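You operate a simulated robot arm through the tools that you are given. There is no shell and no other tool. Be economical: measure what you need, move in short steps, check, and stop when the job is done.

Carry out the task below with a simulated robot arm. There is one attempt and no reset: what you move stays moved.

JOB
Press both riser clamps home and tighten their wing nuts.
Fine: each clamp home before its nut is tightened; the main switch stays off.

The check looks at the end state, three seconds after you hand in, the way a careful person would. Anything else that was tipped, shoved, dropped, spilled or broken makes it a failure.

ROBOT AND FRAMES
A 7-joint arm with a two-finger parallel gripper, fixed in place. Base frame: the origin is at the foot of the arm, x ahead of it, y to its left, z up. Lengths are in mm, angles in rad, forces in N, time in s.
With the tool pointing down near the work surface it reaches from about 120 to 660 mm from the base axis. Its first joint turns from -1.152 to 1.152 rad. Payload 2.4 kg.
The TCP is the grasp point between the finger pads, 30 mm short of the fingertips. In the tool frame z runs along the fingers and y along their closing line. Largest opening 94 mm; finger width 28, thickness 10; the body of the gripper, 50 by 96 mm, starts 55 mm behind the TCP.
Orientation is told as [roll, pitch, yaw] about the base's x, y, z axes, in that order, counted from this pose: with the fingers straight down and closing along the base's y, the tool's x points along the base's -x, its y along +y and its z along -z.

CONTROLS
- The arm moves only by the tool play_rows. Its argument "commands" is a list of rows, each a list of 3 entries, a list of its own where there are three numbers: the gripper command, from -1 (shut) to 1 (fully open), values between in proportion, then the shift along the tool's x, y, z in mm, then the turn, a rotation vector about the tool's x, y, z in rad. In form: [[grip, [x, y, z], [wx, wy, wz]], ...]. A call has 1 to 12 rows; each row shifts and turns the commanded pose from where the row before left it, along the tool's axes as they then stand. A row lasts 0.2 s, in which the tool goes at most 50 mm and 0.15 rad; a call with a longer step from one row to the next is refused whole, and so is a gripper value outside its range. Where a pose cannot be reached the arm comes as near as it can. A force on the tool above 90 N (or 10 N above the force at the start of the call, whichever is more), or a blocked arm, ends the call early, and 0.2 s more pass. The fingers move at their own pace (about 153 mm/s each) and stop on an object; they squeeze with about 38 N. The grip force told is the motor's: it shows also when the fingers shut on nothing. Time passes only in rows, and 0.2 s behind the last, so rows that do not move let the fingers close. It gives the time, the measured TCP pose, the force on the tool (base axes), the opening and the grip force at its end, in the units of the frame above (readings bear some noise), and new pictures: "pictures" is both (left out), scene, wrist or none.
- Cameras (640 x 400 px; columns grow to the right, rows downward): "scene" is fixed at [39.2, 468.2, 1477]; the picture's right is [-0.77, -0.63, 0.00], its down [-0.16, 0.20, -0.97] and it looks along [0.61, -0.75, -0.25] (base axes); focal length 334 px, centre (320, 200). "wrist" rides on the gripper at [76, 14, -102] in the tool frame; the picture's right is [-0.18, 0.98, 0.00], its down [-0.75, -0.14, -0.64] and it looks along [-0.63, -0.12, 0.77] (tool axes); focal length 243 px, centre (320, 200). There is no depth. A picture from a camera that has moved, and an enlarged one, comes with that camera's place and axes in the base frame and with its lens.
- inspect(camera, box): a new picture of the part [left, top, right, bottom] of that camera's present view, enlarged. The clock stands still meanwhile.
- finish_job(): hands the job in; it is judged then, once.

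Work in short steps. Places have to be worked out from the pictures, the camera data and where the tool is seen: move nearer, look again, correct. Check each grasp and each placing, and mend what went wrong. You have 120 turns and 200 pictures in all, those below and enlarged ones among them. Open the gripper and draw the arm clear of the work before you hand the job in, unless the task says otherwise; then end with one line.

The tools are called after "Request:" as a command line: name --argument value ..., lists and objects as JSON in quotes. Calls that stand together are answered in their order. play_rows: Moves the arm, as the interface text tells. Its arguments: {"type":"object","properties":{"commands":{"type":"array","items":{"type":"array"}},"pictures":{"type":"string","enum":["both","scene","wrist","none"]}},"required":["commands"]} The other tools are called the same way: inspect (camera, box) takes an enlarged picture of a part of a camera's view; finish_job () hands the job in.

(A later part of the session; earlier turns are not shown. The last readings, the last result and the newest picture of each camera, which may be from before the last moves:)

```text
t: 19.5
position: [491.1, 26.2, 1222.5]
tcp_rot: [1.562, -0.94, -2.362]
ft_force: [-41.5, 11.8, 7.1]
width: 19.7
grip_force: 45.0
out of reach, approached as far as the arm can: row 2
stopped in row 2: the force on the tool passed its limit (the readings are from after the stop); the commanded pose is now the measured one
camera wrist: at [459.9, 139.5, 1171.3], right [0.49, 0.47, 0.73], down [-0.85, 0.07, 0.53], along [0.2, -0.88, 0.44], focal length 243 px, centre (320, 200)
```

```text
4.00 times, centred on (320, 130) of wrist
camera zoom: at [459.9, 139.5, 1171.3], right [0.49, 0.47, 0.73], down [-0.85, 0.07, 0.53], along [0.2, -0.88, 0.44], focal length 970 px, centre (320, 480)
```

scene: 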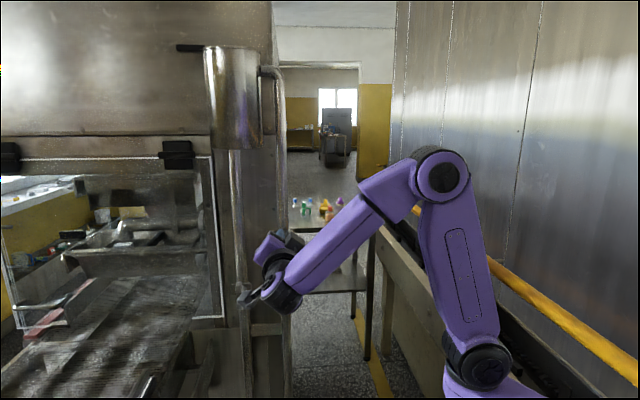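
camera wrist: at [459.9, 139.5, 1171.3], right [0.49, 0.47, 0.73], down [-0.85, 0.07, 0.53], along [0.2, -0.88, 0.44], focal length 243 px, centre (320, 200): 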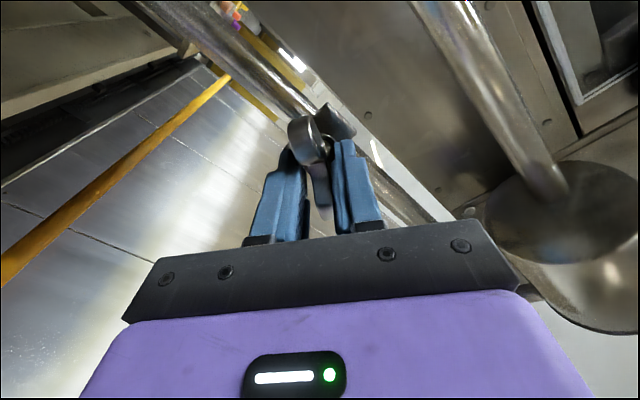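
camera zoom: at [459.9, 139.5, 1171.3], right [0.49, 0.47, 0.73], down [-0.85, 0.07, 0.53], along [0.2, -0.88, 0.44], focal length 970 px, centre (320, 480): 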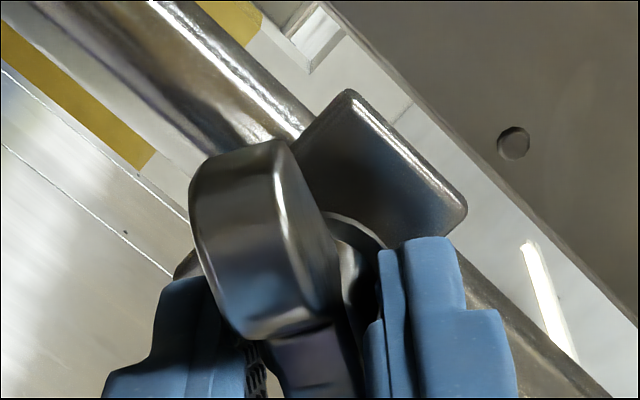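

The arm runs out of wrist range at +0.63 rad. I'll release, retreat 50 mm and rotate back to see how far the wrist reaches the other way for ratcheting.

Request:
play_rows --commands '[[-0.1, [0, 0, 0], [0, 0, 0]], [-0.1, [0, 0, 0], [0, 0, 0]], [-0.1, [0, 0, -20], [0, 0, 0]], [-0.1, [0, 0, -30], [0, 0, 0]], [-0.1, [0, 0, 0], [0, 0, -0.14]], [-0.1, [0, 0, 0], [0, 0, -0.14]], [-0.1, [0, 0, 0], [0, 0, -0.14]], [-0.1, [0, 0, 0], [0, 0, -0.14]], [-0.1, [0, 0, 0], [0, 0, -0.14]], [-0.1, [0, 0, 0], [0, 0, -0.14]], [-0.1, [0, 0, 0], [0, 0, -0.14]]]'

Request:
inspect --camera "scene" --box '[250, 210, 314, 250]'

```text
t: 21.9
position: [458.8, 60.5, 1223.6]
tcp_rot: [-1.541, -1.22, 0.747]
ft_force: [0.4, 0.4, -0.3]
width: 42.5
grip_force: 0.1
camera wrist: at [378.0, 125.5, 1147.4], right [0.7, 0.69, -0.16], down [-0.35, 0.54, 0.76], along [0.62, -0.48, 0.63], focal length 243 px, centre (320, 200)
```

scene: 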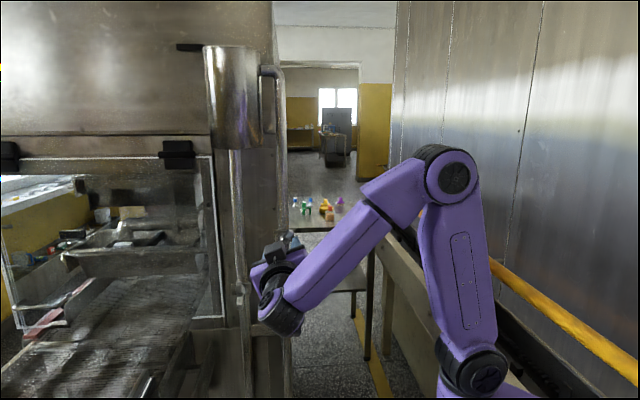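
wrist: 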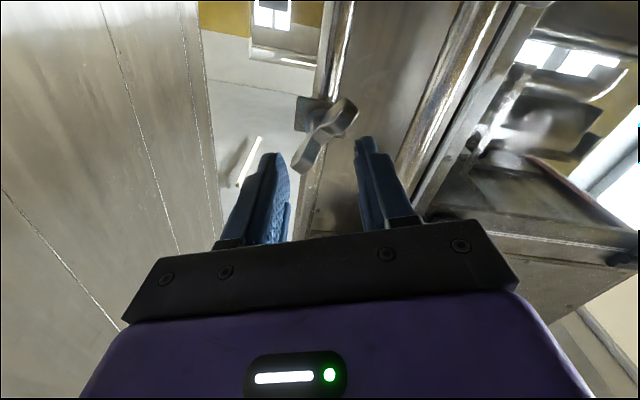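

```text
10.00 times, centred on (282, 230) of scene
camera zoom: at [39.2, 468.2, 1477.0], right [-0.77, -0.63, 0.0], down [-0.16, 0.2, -0.97], along [0.61, -0.75, -0.25], focal length 3334 px, centre (700, -100)
```

zoom: 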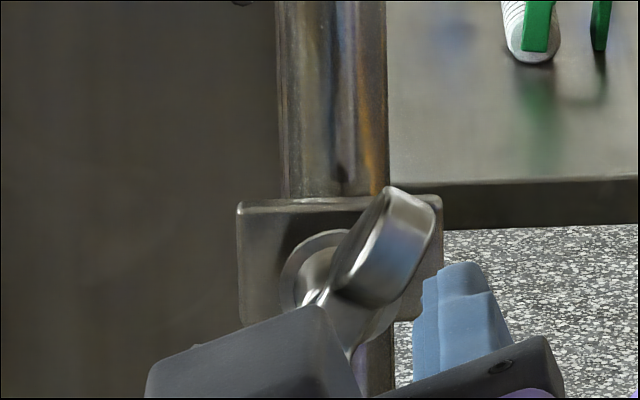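

The nut stands about 0.6 rad clockwise. Continue rotating the retreated gripper backward to test its range.

Request:
play_rows --commands '[[-0.1, [0, 0, 0], [0, 0, -0.14]], [-0.1, [0, 0, 0], [0, 0, -0.14]], [-0.1, [0, 0, 0], [0, 0, -0.14]], [-0.1, [0, 0, 0], [0, 0, -0.14]], [-0.1, [0, 0, 0], [0, 0, -0.14]], [-0.1, [0, 0, 0], [0, 0, -0.14]], [-0.1, [0, 0, 0], [0, 0, -0.14]], [-0.1, [0, 0, 0], [0, 0, -0.14]], [-0.1, [0, 0, 0], [0, 0, -0.14]], [-0.1, [0, 0, 0], [0, 0, -0.14]], [-0.1, [0, 0, 0], [0, 0, -0.14]], [-0.1, [0, 0, 0], [0, 0, -0.14]]]'

```text
t: 24.5
position: [460.3, 60.3, 1223.5]
tcp_rot: [-1.559, 0.461, 0.78]
ft_force: [-1.0, 0.2, -0.5]
width: 42.3
grip_force: 0.1
camera wrist: at [334.8, 81.4, 1245.1], right [-0.2, -0.18, -0.96], down [0.08, 0.98, -0.2], along [0.98, -0.11, -0.18], focal length 243 px, centre (320, 200)
```

scene: 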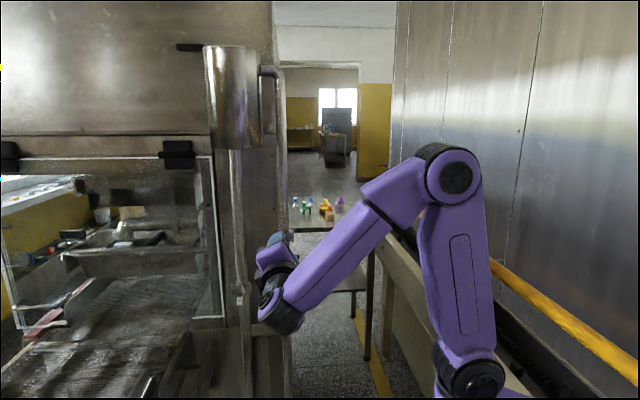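
wrist: 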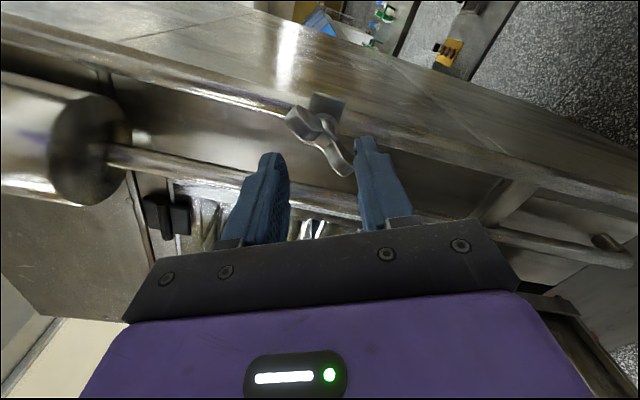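

The wrist reaches there easily, so a half-turn per stroke is available. Rotate 0.48 more to match the wings' line and check.

Request:
play_rows --commands '[[-0.1, [0, 0, 0], [0, 0, -0.12]], [-0.1, [0, 0, 0], [0, 0, -0.12]], [-0.1, [0, 0, 0], [0, 0, -0.12]], [-0.1, [0, 0, 0], [0, 0, -0.12]], [-0.1, [0, 0, 0], [0, 0, 0]]]' --pictures "none"

Request:
inspect --camera "wrist" --box '[240, 70, 400, 170]'

```text
t: 25.7
position: [460.3, 59.1, 1221.6]
tcp_rot: [-1.553, 0.94, 0.788]
ft_force: [0.2, -0.1, -0.4]
width: 42.4
grip_force: 0.2
```

```text
4.00 times, centred on (320, 120) of wrist
camera zoom: at [347.8, 93.8, 1277.0], right [-0.49, -0.47, -0.73], down [-0.05, 0.85, -0.52], along [0.87, -0.22, -0.45], focal length 970 px, centre (320, 520)
```

zoom: 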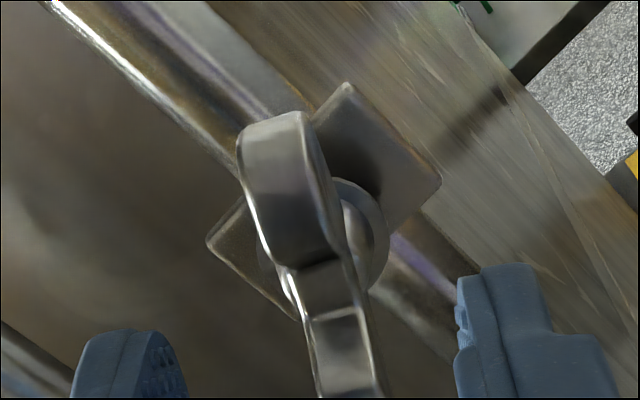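

Aligned and centred. Advance 48 mm, then close.

Request:
play_rows --commands '[[-0.2, [0, 0, 20], [0, 0, 0]], [-0.2, [0, 0, 20], [0, 0, 0]], [-0.2, [0, 0, 8], [0, 0, 0]], [-0.2, [0, 0, 0], [0, 0, 0]], [-1, [0, 0, 0], [0, 0, 0]], [-1, [0, 0, 0], [0, 0, 0]], [-1, [0, 0, 0], [0, 0, 0]]]' --pictures "none"

Request:
inspect --camera "wrist" --box '[240, 70, 400, 170]'

```text
t: 27.3
position: [493.3, 24.8, 1221.5]
tcp_rot: [-1.555, 0.935, 0.787]
ft_force: [0.7, -2.0, -2.7]
width: 25.5
grip_force: 45.0
```

```text
4.00 times, centred on (320, 120) of wrist
camera zoom: at [381.5, 59.3, 1276.3], right [-0.49, -0.47, -0.73], down [-0.05, 0.85, -0.52], along [0.87, -0.22, -0.45], focal length 970 px, centre (320, 520)
```

zoom: 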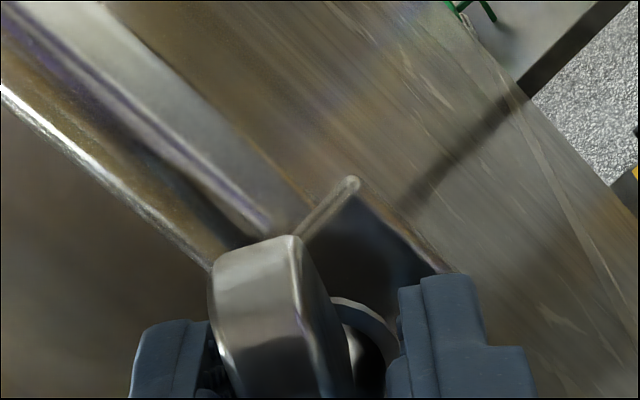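

Width 25.5 means it's on the disc flange. Open, back off 4 mm and regrip.

Request:
play_rows --commands '[[-0.2, [0, 0, 0], [0, 0, 0]], [-0.2, [0, 0, 0], [0, 0, 0]], [-0.2, [0, 0, -5], [0, 0, 0]], [-0.2, [0, 0, 0], [0, 0, 0]], [-1, [0, 0, 0], [0, 0, 0]], [-1, [0, 0, 0], [0, 0, 0]], [-1, [0, 0, 0], [0, 0, 0]]]' --pictures "none"

```text
t: 28.9
position: [489.2, 29.6, 1221.8]
tcp_rot: [-1.553, 0.938, 0.788]
ft_force: [-5.9, -1.0, -6.9]
width: 18.9
grip_force: 45.1
```

Grip at 18.9 mm like before. Turn clockwise 1.68 rad.

Request:
play_rows --commands '[[-1, [0, 0, 0], [0, 0, 0.14]], [-1, [0, 0, 0], [0, 0, 0.14]], [-1, [0, 0, 0], [0, 0, 0.14]], [-1, [0, 0, 0], [0, 0, 0.14]], [-1, [0, 0, 0], [0, 0, 0.14]], [-1, [0, 0, 0], [0, 0, 0.14]], [-1, [0, 0, 0], [0, 0, 0.14]], [-1, [0, 0, 0], [0, 0, 0.14]], [-1, [0, 0, 0], [0, 0, 0.14]], [-1, [0, 0, 0], [0, 0, 0.14]], [-1, [0, 0, 0], [0, 0, 0.14]], [-1, [0, 0, 0], [0, 0, 0.14]]]' --pictures "none"

Request:
inspect --camera "wrist" --box '[240, 70, 400, 170]'

Request:
inspect --camera "scene" --box '[240, 200, 320, 250]'

```text
t: 31.5
position: [489.5, 28.2, 1219.3]
tcp_rot: [-1.551, -0.725, 0.759]
ft_force: [-6.3, -5.8, -26.1]
width: 38.3
grip_force: 44.5
```

```text
4.00 times, centred on (320, 120) of wrist
camera zoom: at [382.5, 69.5, 1160.5], right [0.56, 0.56, -0.61], down [-0.1, 0.78, 0.61], along [0.82, -0.28, 0.5], focal length 970 px, centre (320, 520)
```

zoom: 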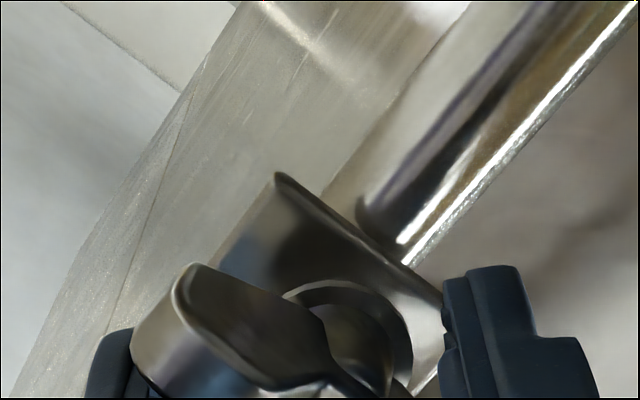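

```text
8.00 times, centred on (280, 225) of scene
camera zoom: at [39.5, 468.1, 1477.0], right [-0.77, -0.63, 0.0], down [-0.16, 0.2, -0.97], along [0.61, -0.75, -0.25], focal length 2668 px, centre (640, 0)
```

zoom: 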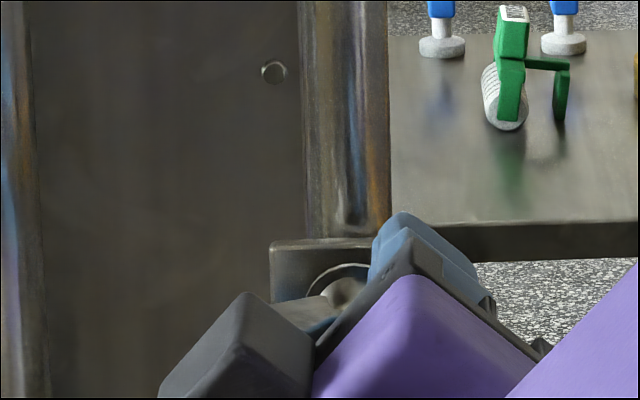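

The nut stopped turning and the grip slid over the wings, spreading to 38 mm, so it may be tight. Release, retreat and check the nut's angle.

Request:
play_rows --commands '[[0.1, [0, 0, 0], [0, 0, 0]], [0.1, [0, 0, 0], [0, 0, 0]], [0.1, [0, 0, -20], [0, 0, 0]], [0.1, [0, 0, -30], [0, 0, 0]], [0.1, [30, 0, -10], [0, 0, 0]], [0.1, [30, 0, 0], [0, 0, 0]]]' --pictures "none"

Request:
inspect --camera "wrist" --box '[240, 50, 480, 200]'

Request:
inspect --camera "scene" --box '[250, 210, 314, 250]'

```text
t: 32.9
position: [415.7, 42.2, 1182.4]
tcp_rot: [-1.557, -0.744, 0.768]
ft_force: [-0.2, -0.2, 1.1]
width: 51.9
grip_force: 0.2
```

```text
2.67 times, centred on (360, 125) of wrist
camera zoom: at [310.1, 83.0, 1121.8], right [0.57, 0.56, -0.6], down [-0.12, 0.78, 0.62], along [0.81, -0.28, 0.51], focal length 647 px, centre (213, 400)
```

zoom: 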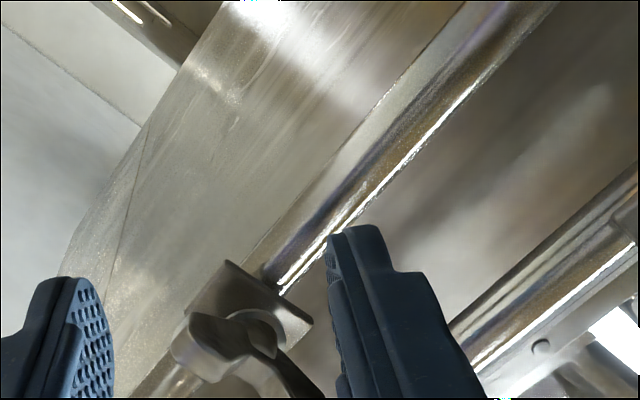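

```text
10.00 times, centred on (282, 230) of scene
camera zoom: at [39.2, 468.2, 1477.0], right [-0.77, -0.63, 0.0], down [-0.16, 0.2, -0.97], along [0.61, -0.75, -0.25], focal length 3334 px, centre (700, -100)
```

zoom: 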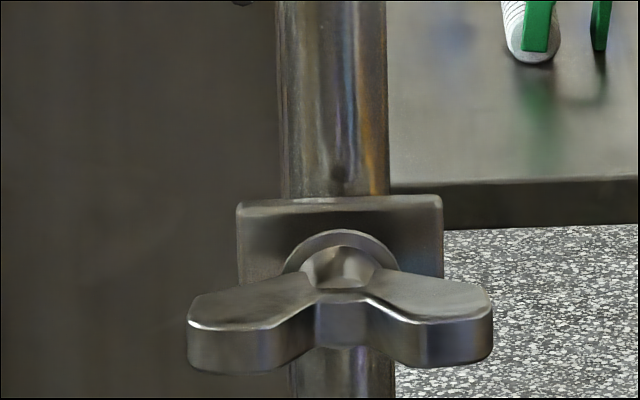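

The wings now stand horizontal — a full quarter turn and then a hard stop — and the plate is still home. For clamp 2 I'll use the gripper flipped (camera above), so I rotate back about 2.3 rad here.

Request:
play_rows --commands '[[0.0, [0, 0, 0], [0, 0, -0.145]], [0.0, [0, 0, 0], [0, 0, -0.145]], [0.0, [0, 0, 0], [0, 0, -0.145]], [0.0, [0, 0, 0], [0, 0, -0.145]], [0.0, [0, 0, 0], [0, 0, -0.145]], [0.0, [0, 0, 0], [0, 0, -0.145]], [0.0, [0, 0, 0], [0, 0, -0.145]], [0.0, [0, 0, 0], [0, 0, -0.145]], [0.0, [0, 0, 0], [0, 0, -0.145]], [0.0, [0, 0, 0], [0, 0, -0.145]], [0.0, [0, 0, 0], [0, 0, -0.145]], [0.0, [0, 0, 0], [0, 0, -0.145]]]' --pictures "none"

Request:
play_rows --commands '[[0.0, [0, 0, 0], [0, 0, -0.145]], [0.0, [0, 0, 0], [0, 0, -0.145]], [0.0, [0, 0, 0], [0, 0, -0.145]], [0.0, [0, 0, 0], [0, 0, -0.132]], [0.0, [0, 0, 0], [0, 0, 0]]]'

```text
t: 35.5
position: [416.0, 41.0, 1183.0]
tcp_rot: [-1.552, 1.0, 0.788]
ft_force: [0.4, -0.5, 0.3]
width: 46.9
grip_force: 0.0
```

```text
t: 36.7
position: [415.7, 42.0, 1181.1]
tcp_rot: [-0.368, 1.56, 1.977]
ft_force: [-0.1, 0.1, 1.6]
width: 46.9
grip_force: 0.0
camera wrist: at [334.1, 104.6, 1259.6], right [-0.7, -0.69, -0.19], down [-0.35, 0.57, -0.75], along [0.62, -0.46, -0.64], focal length 243 px, centre (320, 200)
```

scene: 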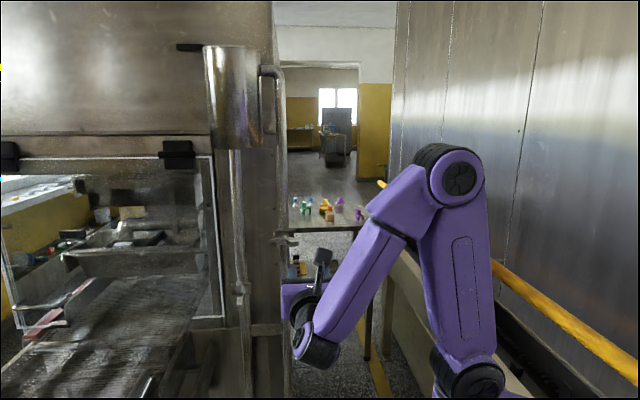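
wrist: 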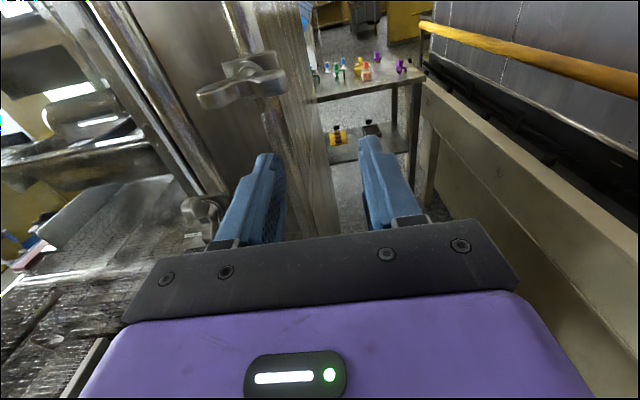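

Flipped successfully; clamp 2 is at lower left in view. Move sideways 120 mm toward it at the present height and look.

Request:
play_rows --commands '[[0.0, [0, -40, 0], [0, 0, 0]], [0.0, [0, -40, 0], [0, 0, 0]], [0.0, [0, -40, 0], [0, 0, 0]], [0.0, [0, 0, 0], [0, 0, 0]]]'

Request:
inspect --camera "wrist" --box '[200, 80, 440, 230]'

Request:
inspect --camera "scene" --box '[160, 250, 320, 350]'

```text
t: 37.7
position: [503.1, 127.6, 1183.6]
tcp_rot: [-0.519, 1.561, 1.822]
ft_force: [-0.8, -0.7, 0.5]
width: 46.9
grip_force: 0.0
camera wrist: at [421.0, 189.5, 1260.7], right [-0.7, -0.69, -0.19], down [-0.35, 0.57, -0.75], along [0.62, -0.46, -0.64], focal length 243 px, centre (320, 200)
```

scene: 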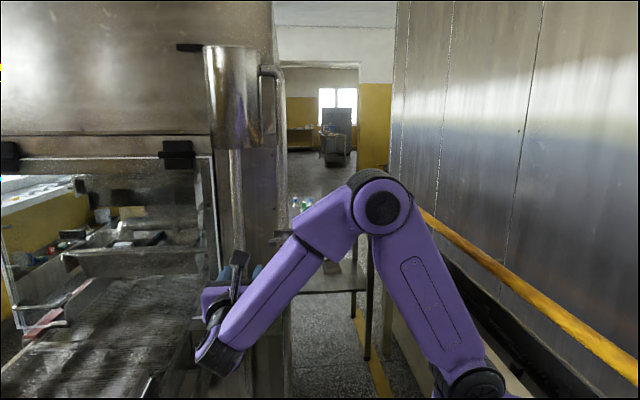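
wrist: 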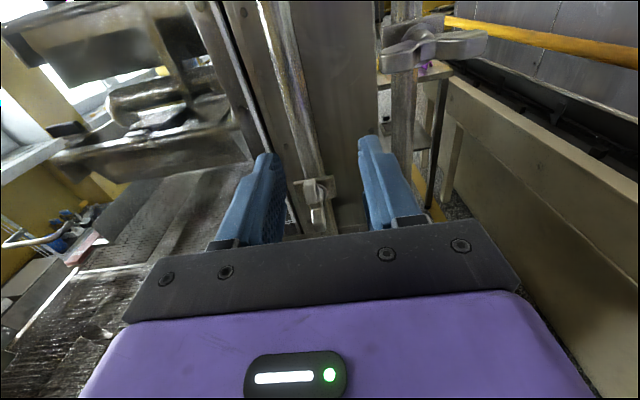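

```text
2.67 times, centred on (320, 155) of wrist
camera zoom: at [421.0, 189.5, 1260.7], right [-0.7, -0.69, -0.19], down [-0.35, 0.57, -0.75], along [0.62, -0.46, -0.64], focal length 647 px, centre (320, 320)
```

zoom: 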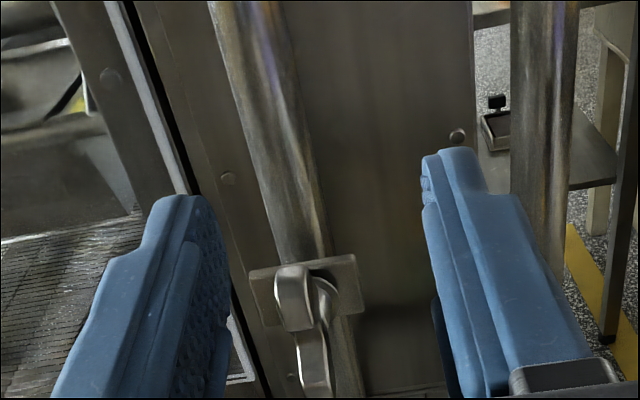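

```text
4.00 times, centred on (240, 300) of scene
camera zoom: at [39.2, 468.2, 1477.0], right [-0.77, -0.63, 0.0], down [-0.16, 0.2, -0.97], along [0.61, -0.75, -0.25], focal length 1334 px, centre (640, -200)
```

zoom: 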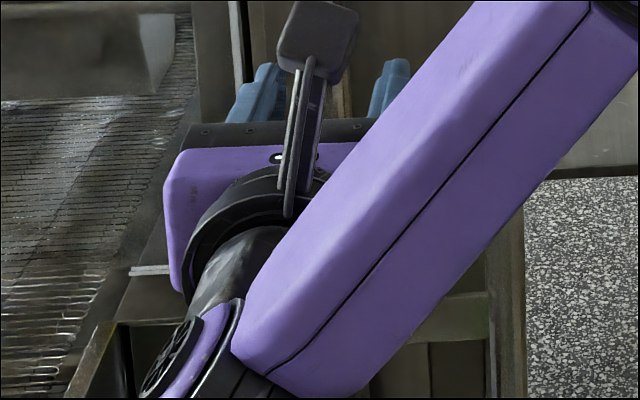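

Clamp 2 triangulates to stud at a≈373, b≈461.5, z≈1102. Lower toward it in two halves, watching clearance to the trough (top about z 995).

Request:
play_rows --commands '[[-0.3, [-15, -8, 0], [0, 0, 0]], [-0.3, [-15, -8, 0], [0, 0, 0]], [-0.3, [-15, 0, 0], [0, 0, 0]], [-0.3, [0, 0, 0], [0, 0, 0]]]'

```text
t: 38.7
position: [514.4, 138.0, 1137.4]
tcp_rot: [-0.548, 1.558, 1.798]
ft_force: [0.3, 0.5, -0.8]
width: 32.9
grip_force: 0.0
camera wrist: at [431.8, 200.9, 1215.2], right [-0.7, -0.68, -0.19], down [-0.35, 0.57, -0.75], along [0.62, -0.46, -0.64], focal length 243 px, centre (320, 200)
```

scene: 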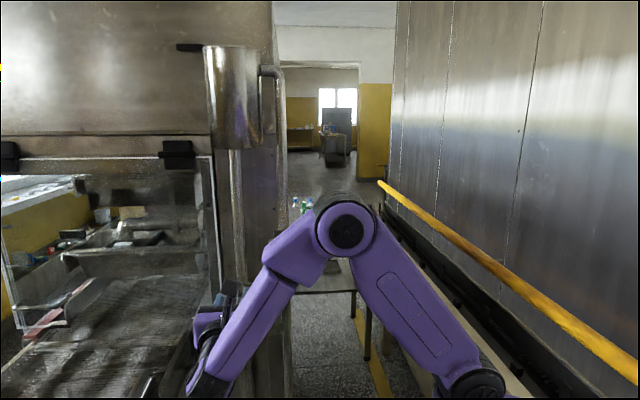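
wrist: 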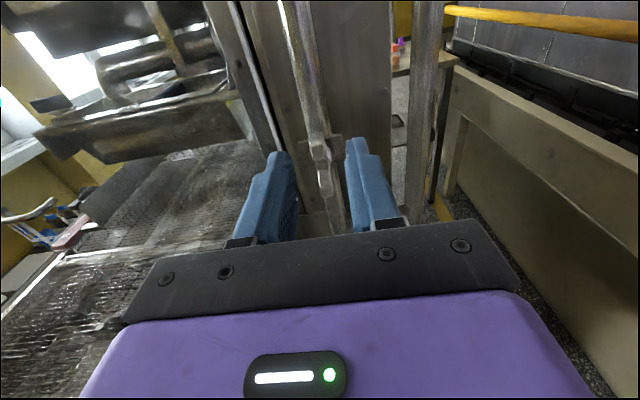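

No contact; aligned laterally. Lower the remaining 35 mm.

Request:
play_rows --commands '[[-0.36, [-12, 0, 0], [0, 0, 0]], [-0.36, [-12, 0, 0], [0, 0, 0]], [-0.36, [-11, 0, 0], [0, 0, 0]], [-0.36, [0, 0, 0], [0, 0, 0]]]'

Request:
inspect --camera "wrist" --box '[240, 50, 400, 150]'

```text
t: 39.7
position: [512.8, 138.4, 1103.4]
tcp_rot: [-0.564, 1.559, 1.781]
ft_force: [-0.3, -0.5, -0.5]
width: 30.0
grip_force: 0.1
camera wrist: at [431.8, 200.8, 1180.6], right [-0.7, -0.68, -0.19], down [-0.35, 0.57, -0.75], along [0.62, -0.46, -0.64], focal length 243 px, centre (320, 200)
```

scene: 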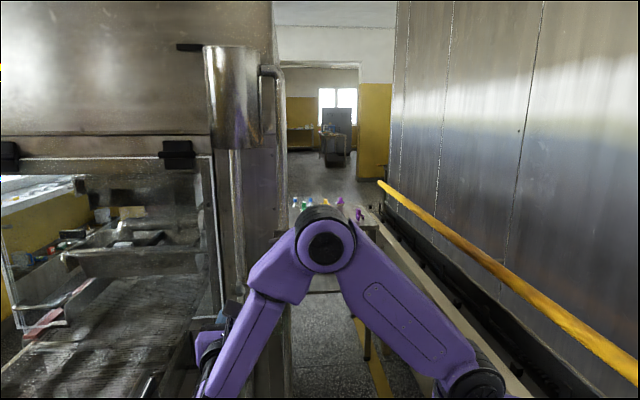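
wrist: 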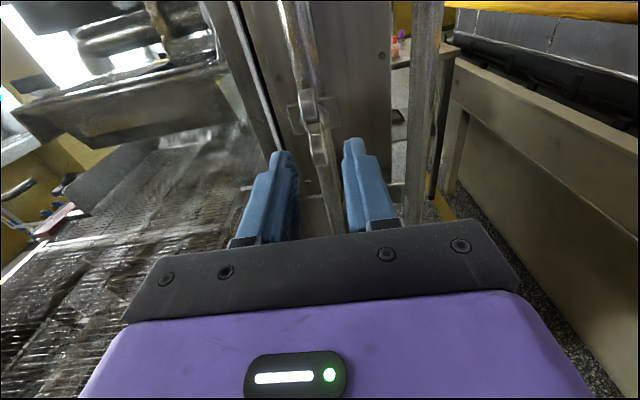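

```text
4.00 times, centred on (320, 100) of wrist
camera zoom: at [431.8, 200.8, 1180.6], right [-0.7, -0.68, -0.19], down [-0.35, 0.57, -0.75], along [0.62, -0.46, -0.64], focal length 970 px, centre (320, 600)
```

zoom: 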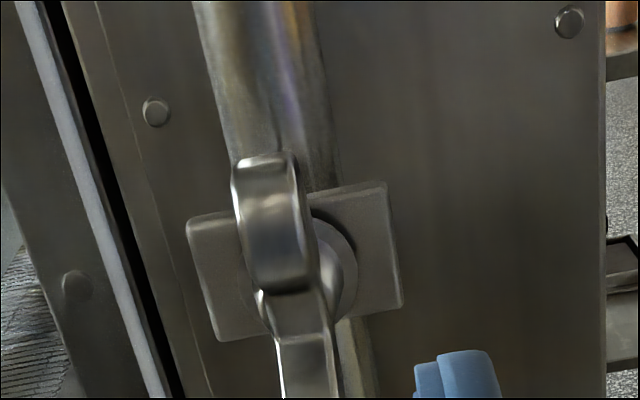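

Aligned in height; clamp centre is about 3 mm to the left (+b). Shift and advance 56 mm.

Request:
play_rows --commands '[[-0.36, [0, -3, 14], [0, 0, 0]], [-0.36, [-1, 0, 14], [0, 0, 0]], [-0.36, [0, 0, 14], [0, 0, 0]], [-0.36, [0, 0, 14], [0, 0, 0]], [-0.36, [0, 0, 0], [0, 0, 0]]]' --pictures "none"

Request:
inspect --camera "wrist" --box '[240, 70, 400, 170]'

Request:
inspect --camera "scene" --box '[180, 260, 280, 322]'

```text
t: 40.9
position: [555.1, 99.7, 1101.5]
tcp_rot: [-0.53, 1.559, 1.816]
ft_force: [0.5, 0.4, 0.1]
width: 30.1
grip_force: 0.1
```

```text
4.00 times, centred on (320, 120) of wrist
camera zoom: at [473.0, 162.5, 1178.8], right [-0.7, -0.68, -0.19], down [-0.35, 0.57, -0.75], along [0.62, -0.46, -0.64], focal length 970 px, centre (320, 520)
```

zoom: 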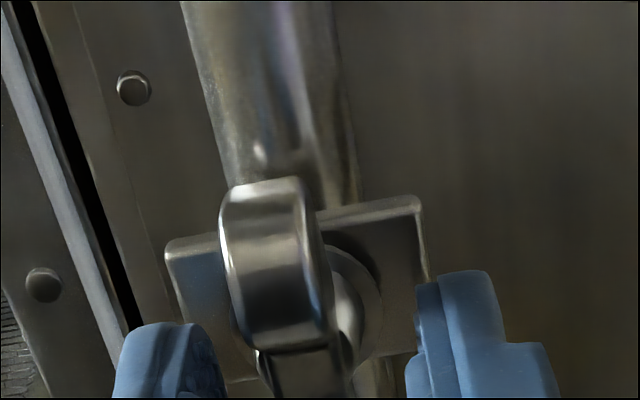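

```text
6.40 times, centred on (230, 291) of scene
camera zoom: at [39.2, 468.2, 1477.0], right [-0.77, -0.63, 0.0], down [-0.16, 0.2, -0.97], along [0.61, -0.75, -0.25], focal length 2134 px, centre (896, -382)
```

zoom: 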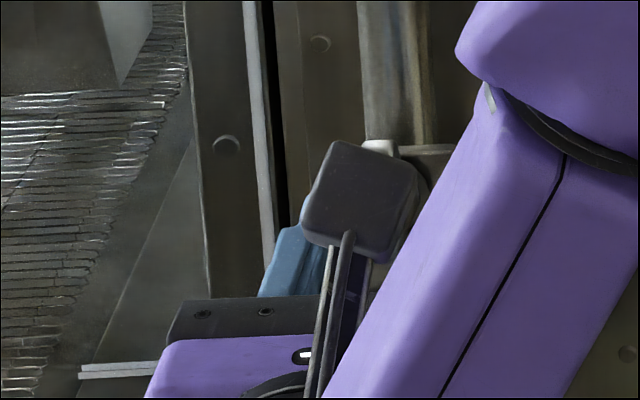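

Clamp centre still about 2 mm left of the finger midline. Shift 2 mm and approach 14 mm, then recheck.

Request:
play_rows --commands '[[-0.36, [0, -2.5, 5], [0, 0, 0]], [-0.36, [0, 0, 5], [0, 0, 0]], [-0.36, [0, 0, 0], [0, 0, 0]]]' --pictures "none"

Request:
inspect --camera "wrist" --box '[240, 70, 400, 170]'

```text
t: 41.7
position: [564.2, 94.9, 1100.9]
tcp_rot: [-0.546, 1.558, 1.797]
ft_force: [0.0, -0.9, 0.0]
width: 30.3
grip_force: 0.0
```

```text
4.00 times, centred on (320, 120) of wrist
camera zoom: at [481.6, 157.1, 1178.9], right [-0.7, -0.68, -0.19], down [-0.35, 0.57, -0.75], along [0.62, -0.46, -0.64], focal length 970 px, centre (320, 520)
```

zoom: 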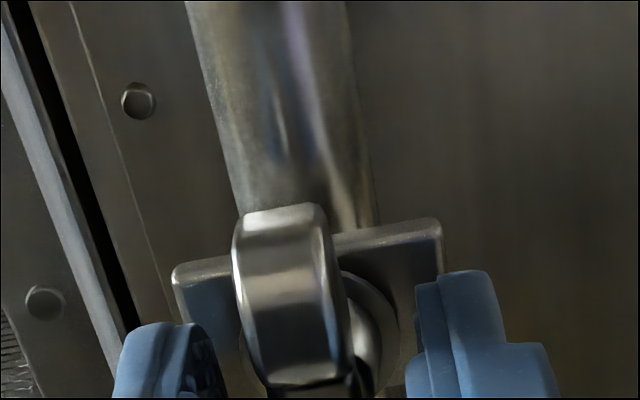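

Nearly centred. Press forward in 3–4 mm steps until the force limit.

Request:
play_rows --commands '[[-0.36, [0, -1, 3], [0, 0, 0]], [-0.36, [0, 0, 3], [0, 0, 0]], [-0.36, [0, 0, 3], [0, 0, 0]], [-0.36, [0, 0, 3], [0, 0, 0]], [-0.36, [0, 0, 3], [0, 0, 0]], [-0.36, [0, 0, 3], [0, 0, 0]], [-0.36, [0, 0, 3], [0, 0, 0]], [-0.36, [0, 0, 0], [0, 0, 0]]]' --pictures "none"

Request:
inspect --camera "wrist" --box '[240, 70, 400, 170]'

```text
t: 43.5
position: [578.7, 80.5, 1102.2]
tcp_rot: [-0.47, 1.56, 1.877]
ft_force: [-7.7, 6.6, -0.5]
width: 29.3
grip_force: 0.1
```

```text
4.00 times, centred on (320, 120) of wrist
camera zoom: at [495.9, 144.0, 1178.6], right [-0.7, -0.69, -0.19], down [-0.35, 0.56, -0.75], along [0.62, -0.46, -0.64], focal length 970 px, centre (320, 520)
```

zoom: 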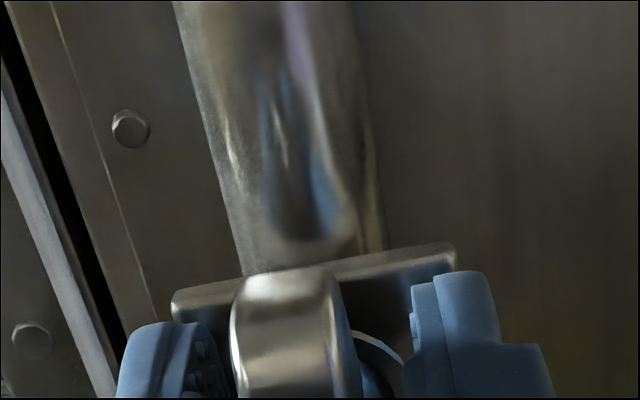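

Now at a=352 with 10 N, plate following. Continue to the hard stop.

Request:
play_rows --commands '[[-0.36, [0, 0, 2], [0, 0, 0]], [-0.36, [0, 0, 2], [0, 0, 0]], [-0.36, [0, 0, 2], [0, 0, 0]], [-0.36, [0, 0, 2], [0, 0, 0]], [-0.36, [0, 0, 2], [0, 0, 0]], [-0.36, [0, 0, 2], [0, 0, 0]], [-0.36, [0, 0, 2], [0, 0, 0]]]' --pictures "none"

Request:
inspect --camera "wrist" --box '[240, 70, 400, 170]'

```text
t: 44.9
position: [578.5, 81.1, 1101.1]
tcp_rot: [-0.112, 1.564, 2.236]
ft_force: [-39.7, 7.9, 7.7]
width: 29.4
grip_force: 0.1
stopped in row 7: the force on the tool passed its limit (the readings are from after the stop); the commanded pose is now the measured one
```

```text
4.00 times, centred on (320, 120) of wrist
camera zoom: at [496.6, 144.2, 1178.1], right [-0.7, -0.69, -0.18], down [-0.35, 0.56, -0.75], along [0.62, -0.46, -0.64], focal length 970 px, centre (320, 520)
```

zoom: 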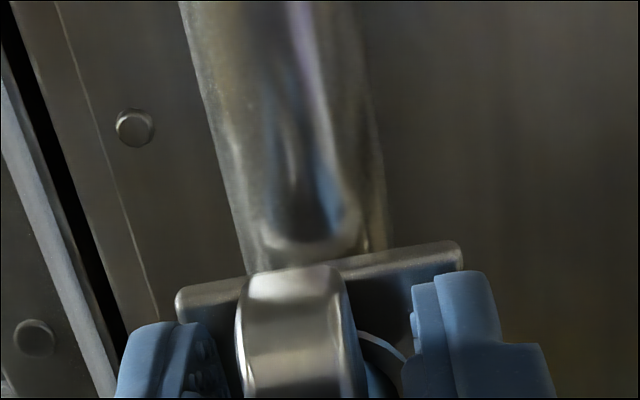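

Hard stop at a=352. Retreat and compare the plate/nut gap in the scene view.

Request:
play_rows --commands '[[-0.3, [0, 0, -10], [0, 0, 0]], [-0.3, [0, 0, -20], [0, 0, 0]], [-0.3, [0, 0, -30], [0, 0, 0]], [-0.3, [0, 20, -30], [0, 0, 0]], [-0.3, [0, 40, 0], [0, 0, 0]], [-0.3, [0, 40, 0], [0, 0, 0]], [-0.3, [40, 0, 0], [0, 0, 0]], [-0.3, [0, 0, 0], [0, 0, 0]]]'

Request:
inspect --camera "scene" --box '[210, 270, 274, 310]'

Request:
inspect --camera "scene" --box '[250, 210, 314, 250]'

```text
t: 46.7
position: [448.0, 72.2, 1140.3]
tcp_rot: [-0.127, 1.561, 2.223]
ft_force: [0.6, 0.6, -0.3]
width: 33.2
grip_force: 0.1
camera wrist: at [365.9, 135.3, 1217.7], right [-0.7, -0.69, -0.19], down [-0.36, 0.56, -0.75], along [0.62, -0.46, -0.64], focal length 243 px, centre (320, 200)
```

scene: 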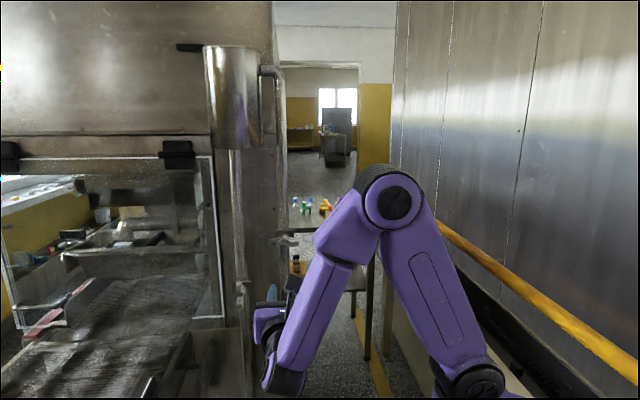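
wrist: 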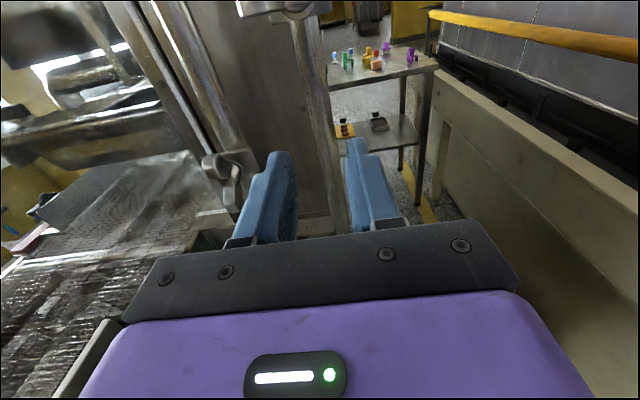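

```text
10.00 times, centred on (242, 290) of scene
camera zoom: at [39.2, 468.2, 1477.0], right [-0.77, -0.63, 0.0], down [-0.16, 0.2, -0.97], along [0.61, -0.75, -0.25], focal length 3334 px, centre (1100, -700)
```

zoom: 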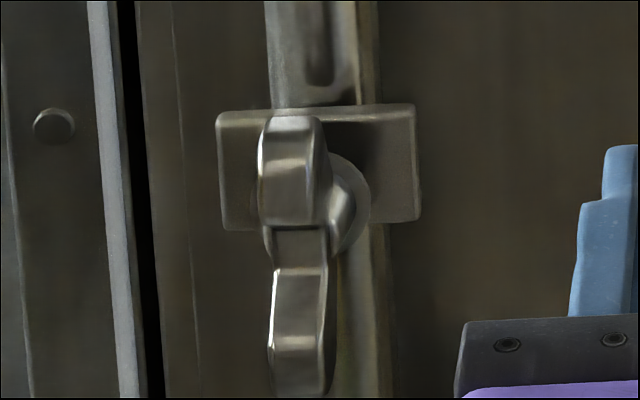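

```text
10.00 times, centred on (282, 230) of scene
camera zoom: at [39.2, 468.2, 1477.0], right [-0.77, -0.63, 0.0], down [-0.16, 0.2, -0.97], along [0.61, -0.75, -0.25], focal length 3334 px, centre (700, -100)
```

zoom: 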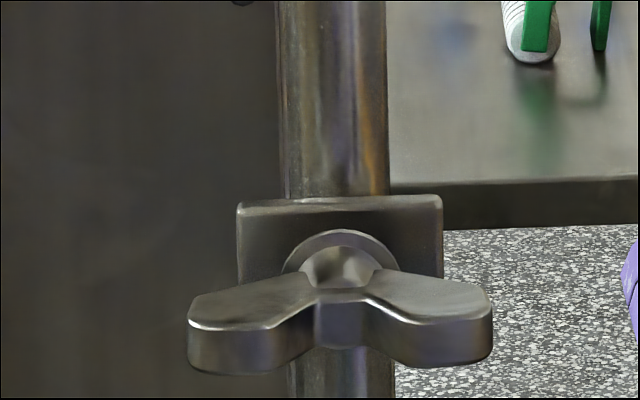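

Plate 2 has moved about 9–10 mm, the same travel as plate 1, so both are home. Return to clamp 2 to grip its wings at a≈336.

Request:
play_rows --commands '[[-0.15, [0, -40, 0], [0, 0, 0]], [-0.15, [0, -40, 0], [0, 0, 0]], [-0.15, [-20, -18, 0], [0, 0, 0]], [-0.15, [-19, 0, 0], [0, 0, 0]], [-0.15, [0, 0, 25], [0, 0, 0]], [-0.15, [0, 0, 25], [0, 0, 0]], [-0.15, [0, 0, 10], [0, 0, 0]], [-0.15, [0, 0, 0], [0, 0, 0]]]' --pictures "none"

Request:
inspect --camera "wrist" --box '[240, 70, 400, 170]'

```text
t: 48.5
position: [560.7, 98.9, 1101.5]
tcp_rot: [-0.198, 1.56, 2.152]
ft_force: [0.4, 0.0, 0.7]
width: 39.8
grip_force: 0.1
```

```text
4.00 times, centred on (320, 120) of wrist
camera zoom: at [478.1, 161.6, 1179.1], right [-0.7, -0.69, -0.19], down [-0.36, 0.56, -0.75], along [0.62, -0.46, -0.64], focal length 970 px, centre (320, 520)
```

zoom: 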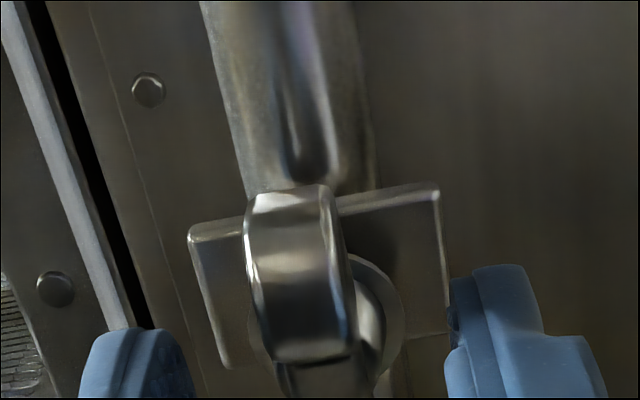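

Geometry matches the good grip on clamp 1 already. Advance 2 mm and close.

Request:
play_rows --commands '[[-0.15, [0, 0, 2], [0, 0, 0]], [-1, [0, 0, 0], [0, 0, 0]], [-1, [0, 0, 0], [0, 0, 0]], [-1, [0, 0, 0], [0, 0, 0]]]' --pictures "none"

Request:
inspect --camera "wrist" --box '[240, 70, 400, 170]'

```text
t: 49.5
position: [561.7, 97.0, 1101.1]
tcp_rot: [-0.152, 1.562, 2.195]
ft_force: [-11.3, -2.5, 0.2]
width: 16.4
grip_force: 44.9
```

```text
4.00 times, centred on (320, 120) of wrist
camera zoom: at [478.8, 160.0, 1178.9], right [-0.7, -0.69, -0.19], down [-0.35, 0.56, -0.75], along [0.62, -0.46, -0.64], focal length 970 px, centre (320, 520)
```

zoom: 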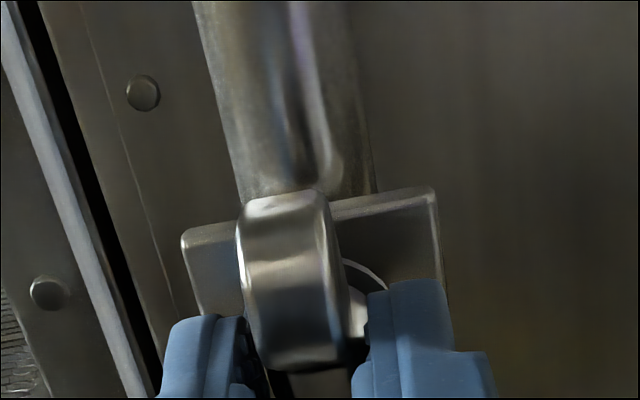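

Good grip (16.4 mm). Turn clockwise 1.12 rad first.

Request:
play_rows --commands '[[-1, [0, 0, 0], [0, 0, 0.14]], [-1, [0, 0, 0], [0, 0, 0.14]], [-1, [0, 0, 0], [0, 0, 0.14]], [-1, [0, 0, 0], [0, 0, 0.14]], [-1, [0, 0, 0], [0, 0, 0.14]], [-1, [0, 0, 0], [0, 0, 0.14]], [-1, [0, 0, 0], [0, 0, 0.14]], [-1, [0, 0, 0], [0, 0, 0.14]]]' --pictures "scene"

Request:
inspect --camera "wrist" --box '[240, 70, 400, 170]'

```text
t: 51.3
position: [559.9, 96.5, 1099.8]
tcp_rot: [-1.557, 0.447, 0.78]
ft_force: [-27.2, -4.2, -5.1]
width: 16.5
grip_force: 44.9
```

scene: 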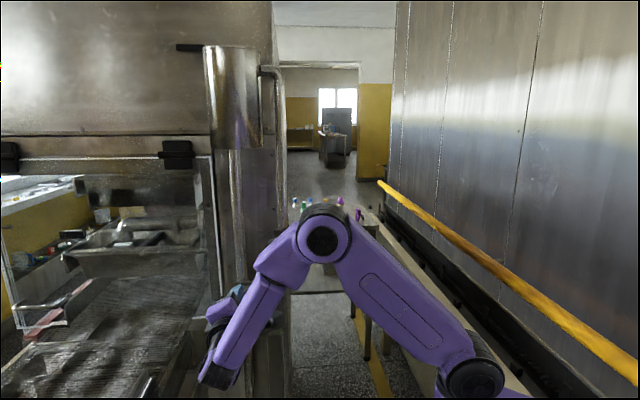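

```text
4.00 times, centred on (320, 120) of wrist
camera zoom: at [434.6, 117.7, 1122.4], right [-0.19, -0.17, -0.97], down [0.08, 0.98, -0.19], along [0.98, -0.11, -0.18], focal length 970 px, centre (320, 520)
```

zoom: 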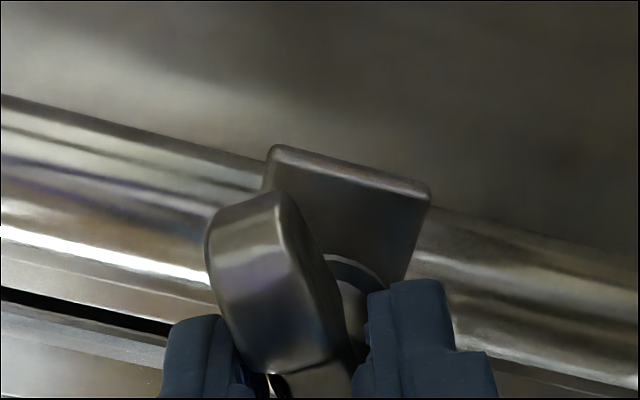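

Nut follows. Continue in 0.1 rad steps past the quarter turn until the grip starts to spread.

Request:
play_rows --commands '[[-1, [0, 0, 0], [0, 0, 0.1]], [-1, [0, 0, 0], [0, 0, 0.1]], [-1, [0, 0, 0], [0, 0, 0.1]], [-1, [0, 0, 0], [0, 0, 0.1]], [-1, [0, 0, 0], [0, 0, 0.1]], [-1, [0, 0, 0], [0, 0, 0.1]], [-1, [0, 0, 0], [0, 0, 0]]]' --pictures "none"

Request:
inspect --camera "wrist" --box '[240, 70, 400, 170]'

```text
t: 52.9
position: [559.5, 98.0, 1100.9]
tcp_rot: [-1.557, -0.152, 0.773]
ft_force: [-20.7, -5.7, -13.2]
width: 16.7
grip_force: 44.9
```

```text
4.00 times, centred on (320, 120) of wrist
camera zoom: at [435.5, 119.4, 1076.3], right [0.23, 0.24, -0.94], down [0.07, 0.96, 0.26], along [0.97, -0.13, 0.2], focal length 970 px, centre (320, 520)
```

zoom: 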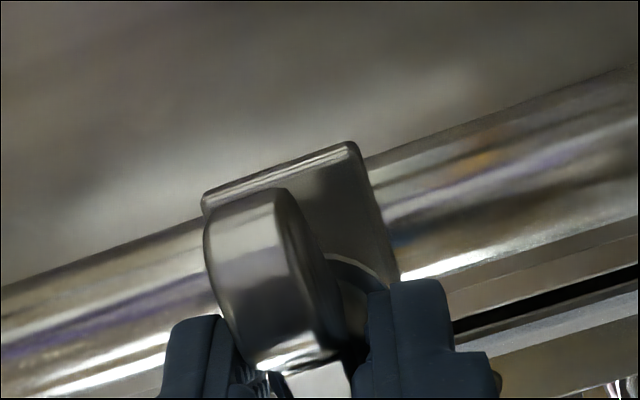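

Still following at 0.15 past horizontal. Keep turning.

Request:
play_rows --commands '[[-1, [0, 0, 0], [0, 0, 0.1]], [-1, [0, 0, 0], [0, 0, 0.1]], [-1, [0, 0, 0], [0, 0, 0.1]], [-1, [0, 0, 0], [0, 0, 0.1]], [-1, [0, 0, 0], [0, 0, 0]]]' --pictures "none"

Request:
inspect --camera "wrist" --box '[240, 70, 400, 170]'

```text
t: 54.1
position: [561.5, 98.1, 1100.1]
tcp_rot: [-1.557, -0.542, 0.773]
ft_force: [-5.2, -4.0, -18.9]
width: 28.7
grip_force: 44.5
```

```text
4.00 times, centred on (320, 120) of wrist
camera zoom: at [447.1, 130.6, 1050.1], right [0.47, 0.47, -0.75], down [-0.04, 0.85, 0.52], along [0.88, -0.21, 0.42], focal length 970 px, centre (320, 520)
```

zoom: 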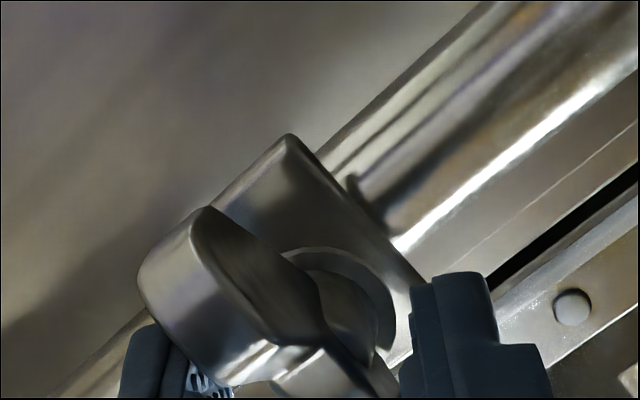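

Now the fingers spread (28.7 mm): the nut has hit its stop. Release, retreat and view both clamps.

Request:
play_rows --commands '[[0.1, [0, 0, 0], [0, 0, 0]], [0.1, [0, 0, 0], [0, 0, 0]], [0.1, [0, 0, -20], [0, 0, 0]], [0.1, [0, 0, -30], [0, 0, 0]], [0.1, [0, 0, -30], [0, 0, 0]], [0.1, [0, 0, 0], [0, 0, 0]]]' --pictures "both"

Request:
inspect --camera "scene" --box '[210, 270, 274, 310]'

Request:
inspect --camera "scene" --box '[250, 210, 314, 250]'

```text
t: 55.5
position: [507.4, 154.4, 1101.4]
tcp_rot: [-1.559, -0.551, 0.773]
ft_force: [-0.5, -0.4, -0.2]
width: 51.6
grip_force: 0.1
camera wrist: at [392.1, 188.2, 1050.9], right [0.47, 0.48, -0.74], down [-0.04, 0.85, 0.52], along [0.88, -0.21, 0.42], focal length 243 px, centre (320, 200)
```

scene: 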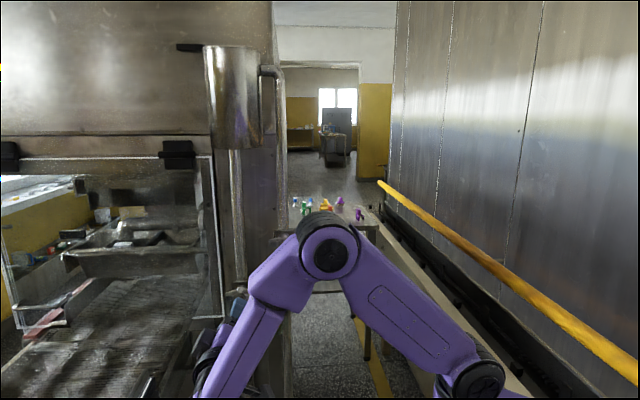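
wrist: 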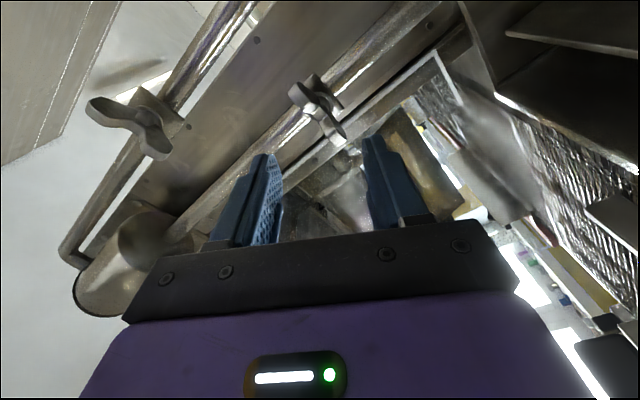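

```text
10.00 times, centred on (242, 290) of scene
camera zoom: at [39.2, 468.2, 1477.0], right [-0.77, -0.63, 0.0], down [-0.16, 0.2, -0.97], along [0.61, -0.75, -0.25], focal length 3334 px, centre (1100, -700)
```

zoom: 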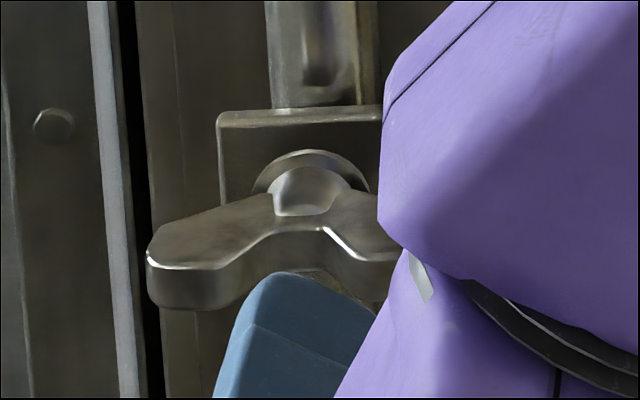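

```text
10.00 times, centred on (282, 230) of scene
camera zoom: at [39.2, 468.2, 1477.0], right [-0.77, -0.63, 0.0], down [-0.16, 0.2, -0.97], along [0.61, -0.75, -0.25], focal length 3334 px, centre (700, -100)
```

zoom: 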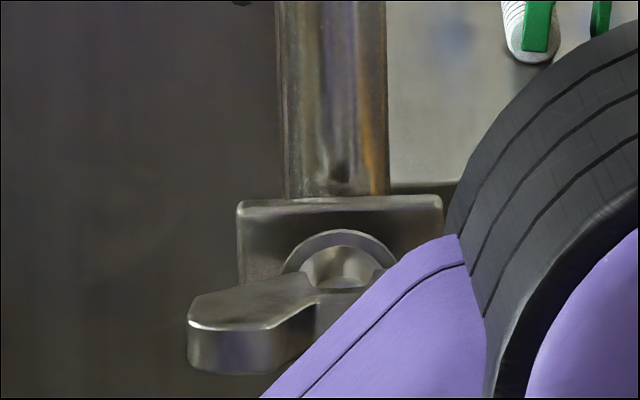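

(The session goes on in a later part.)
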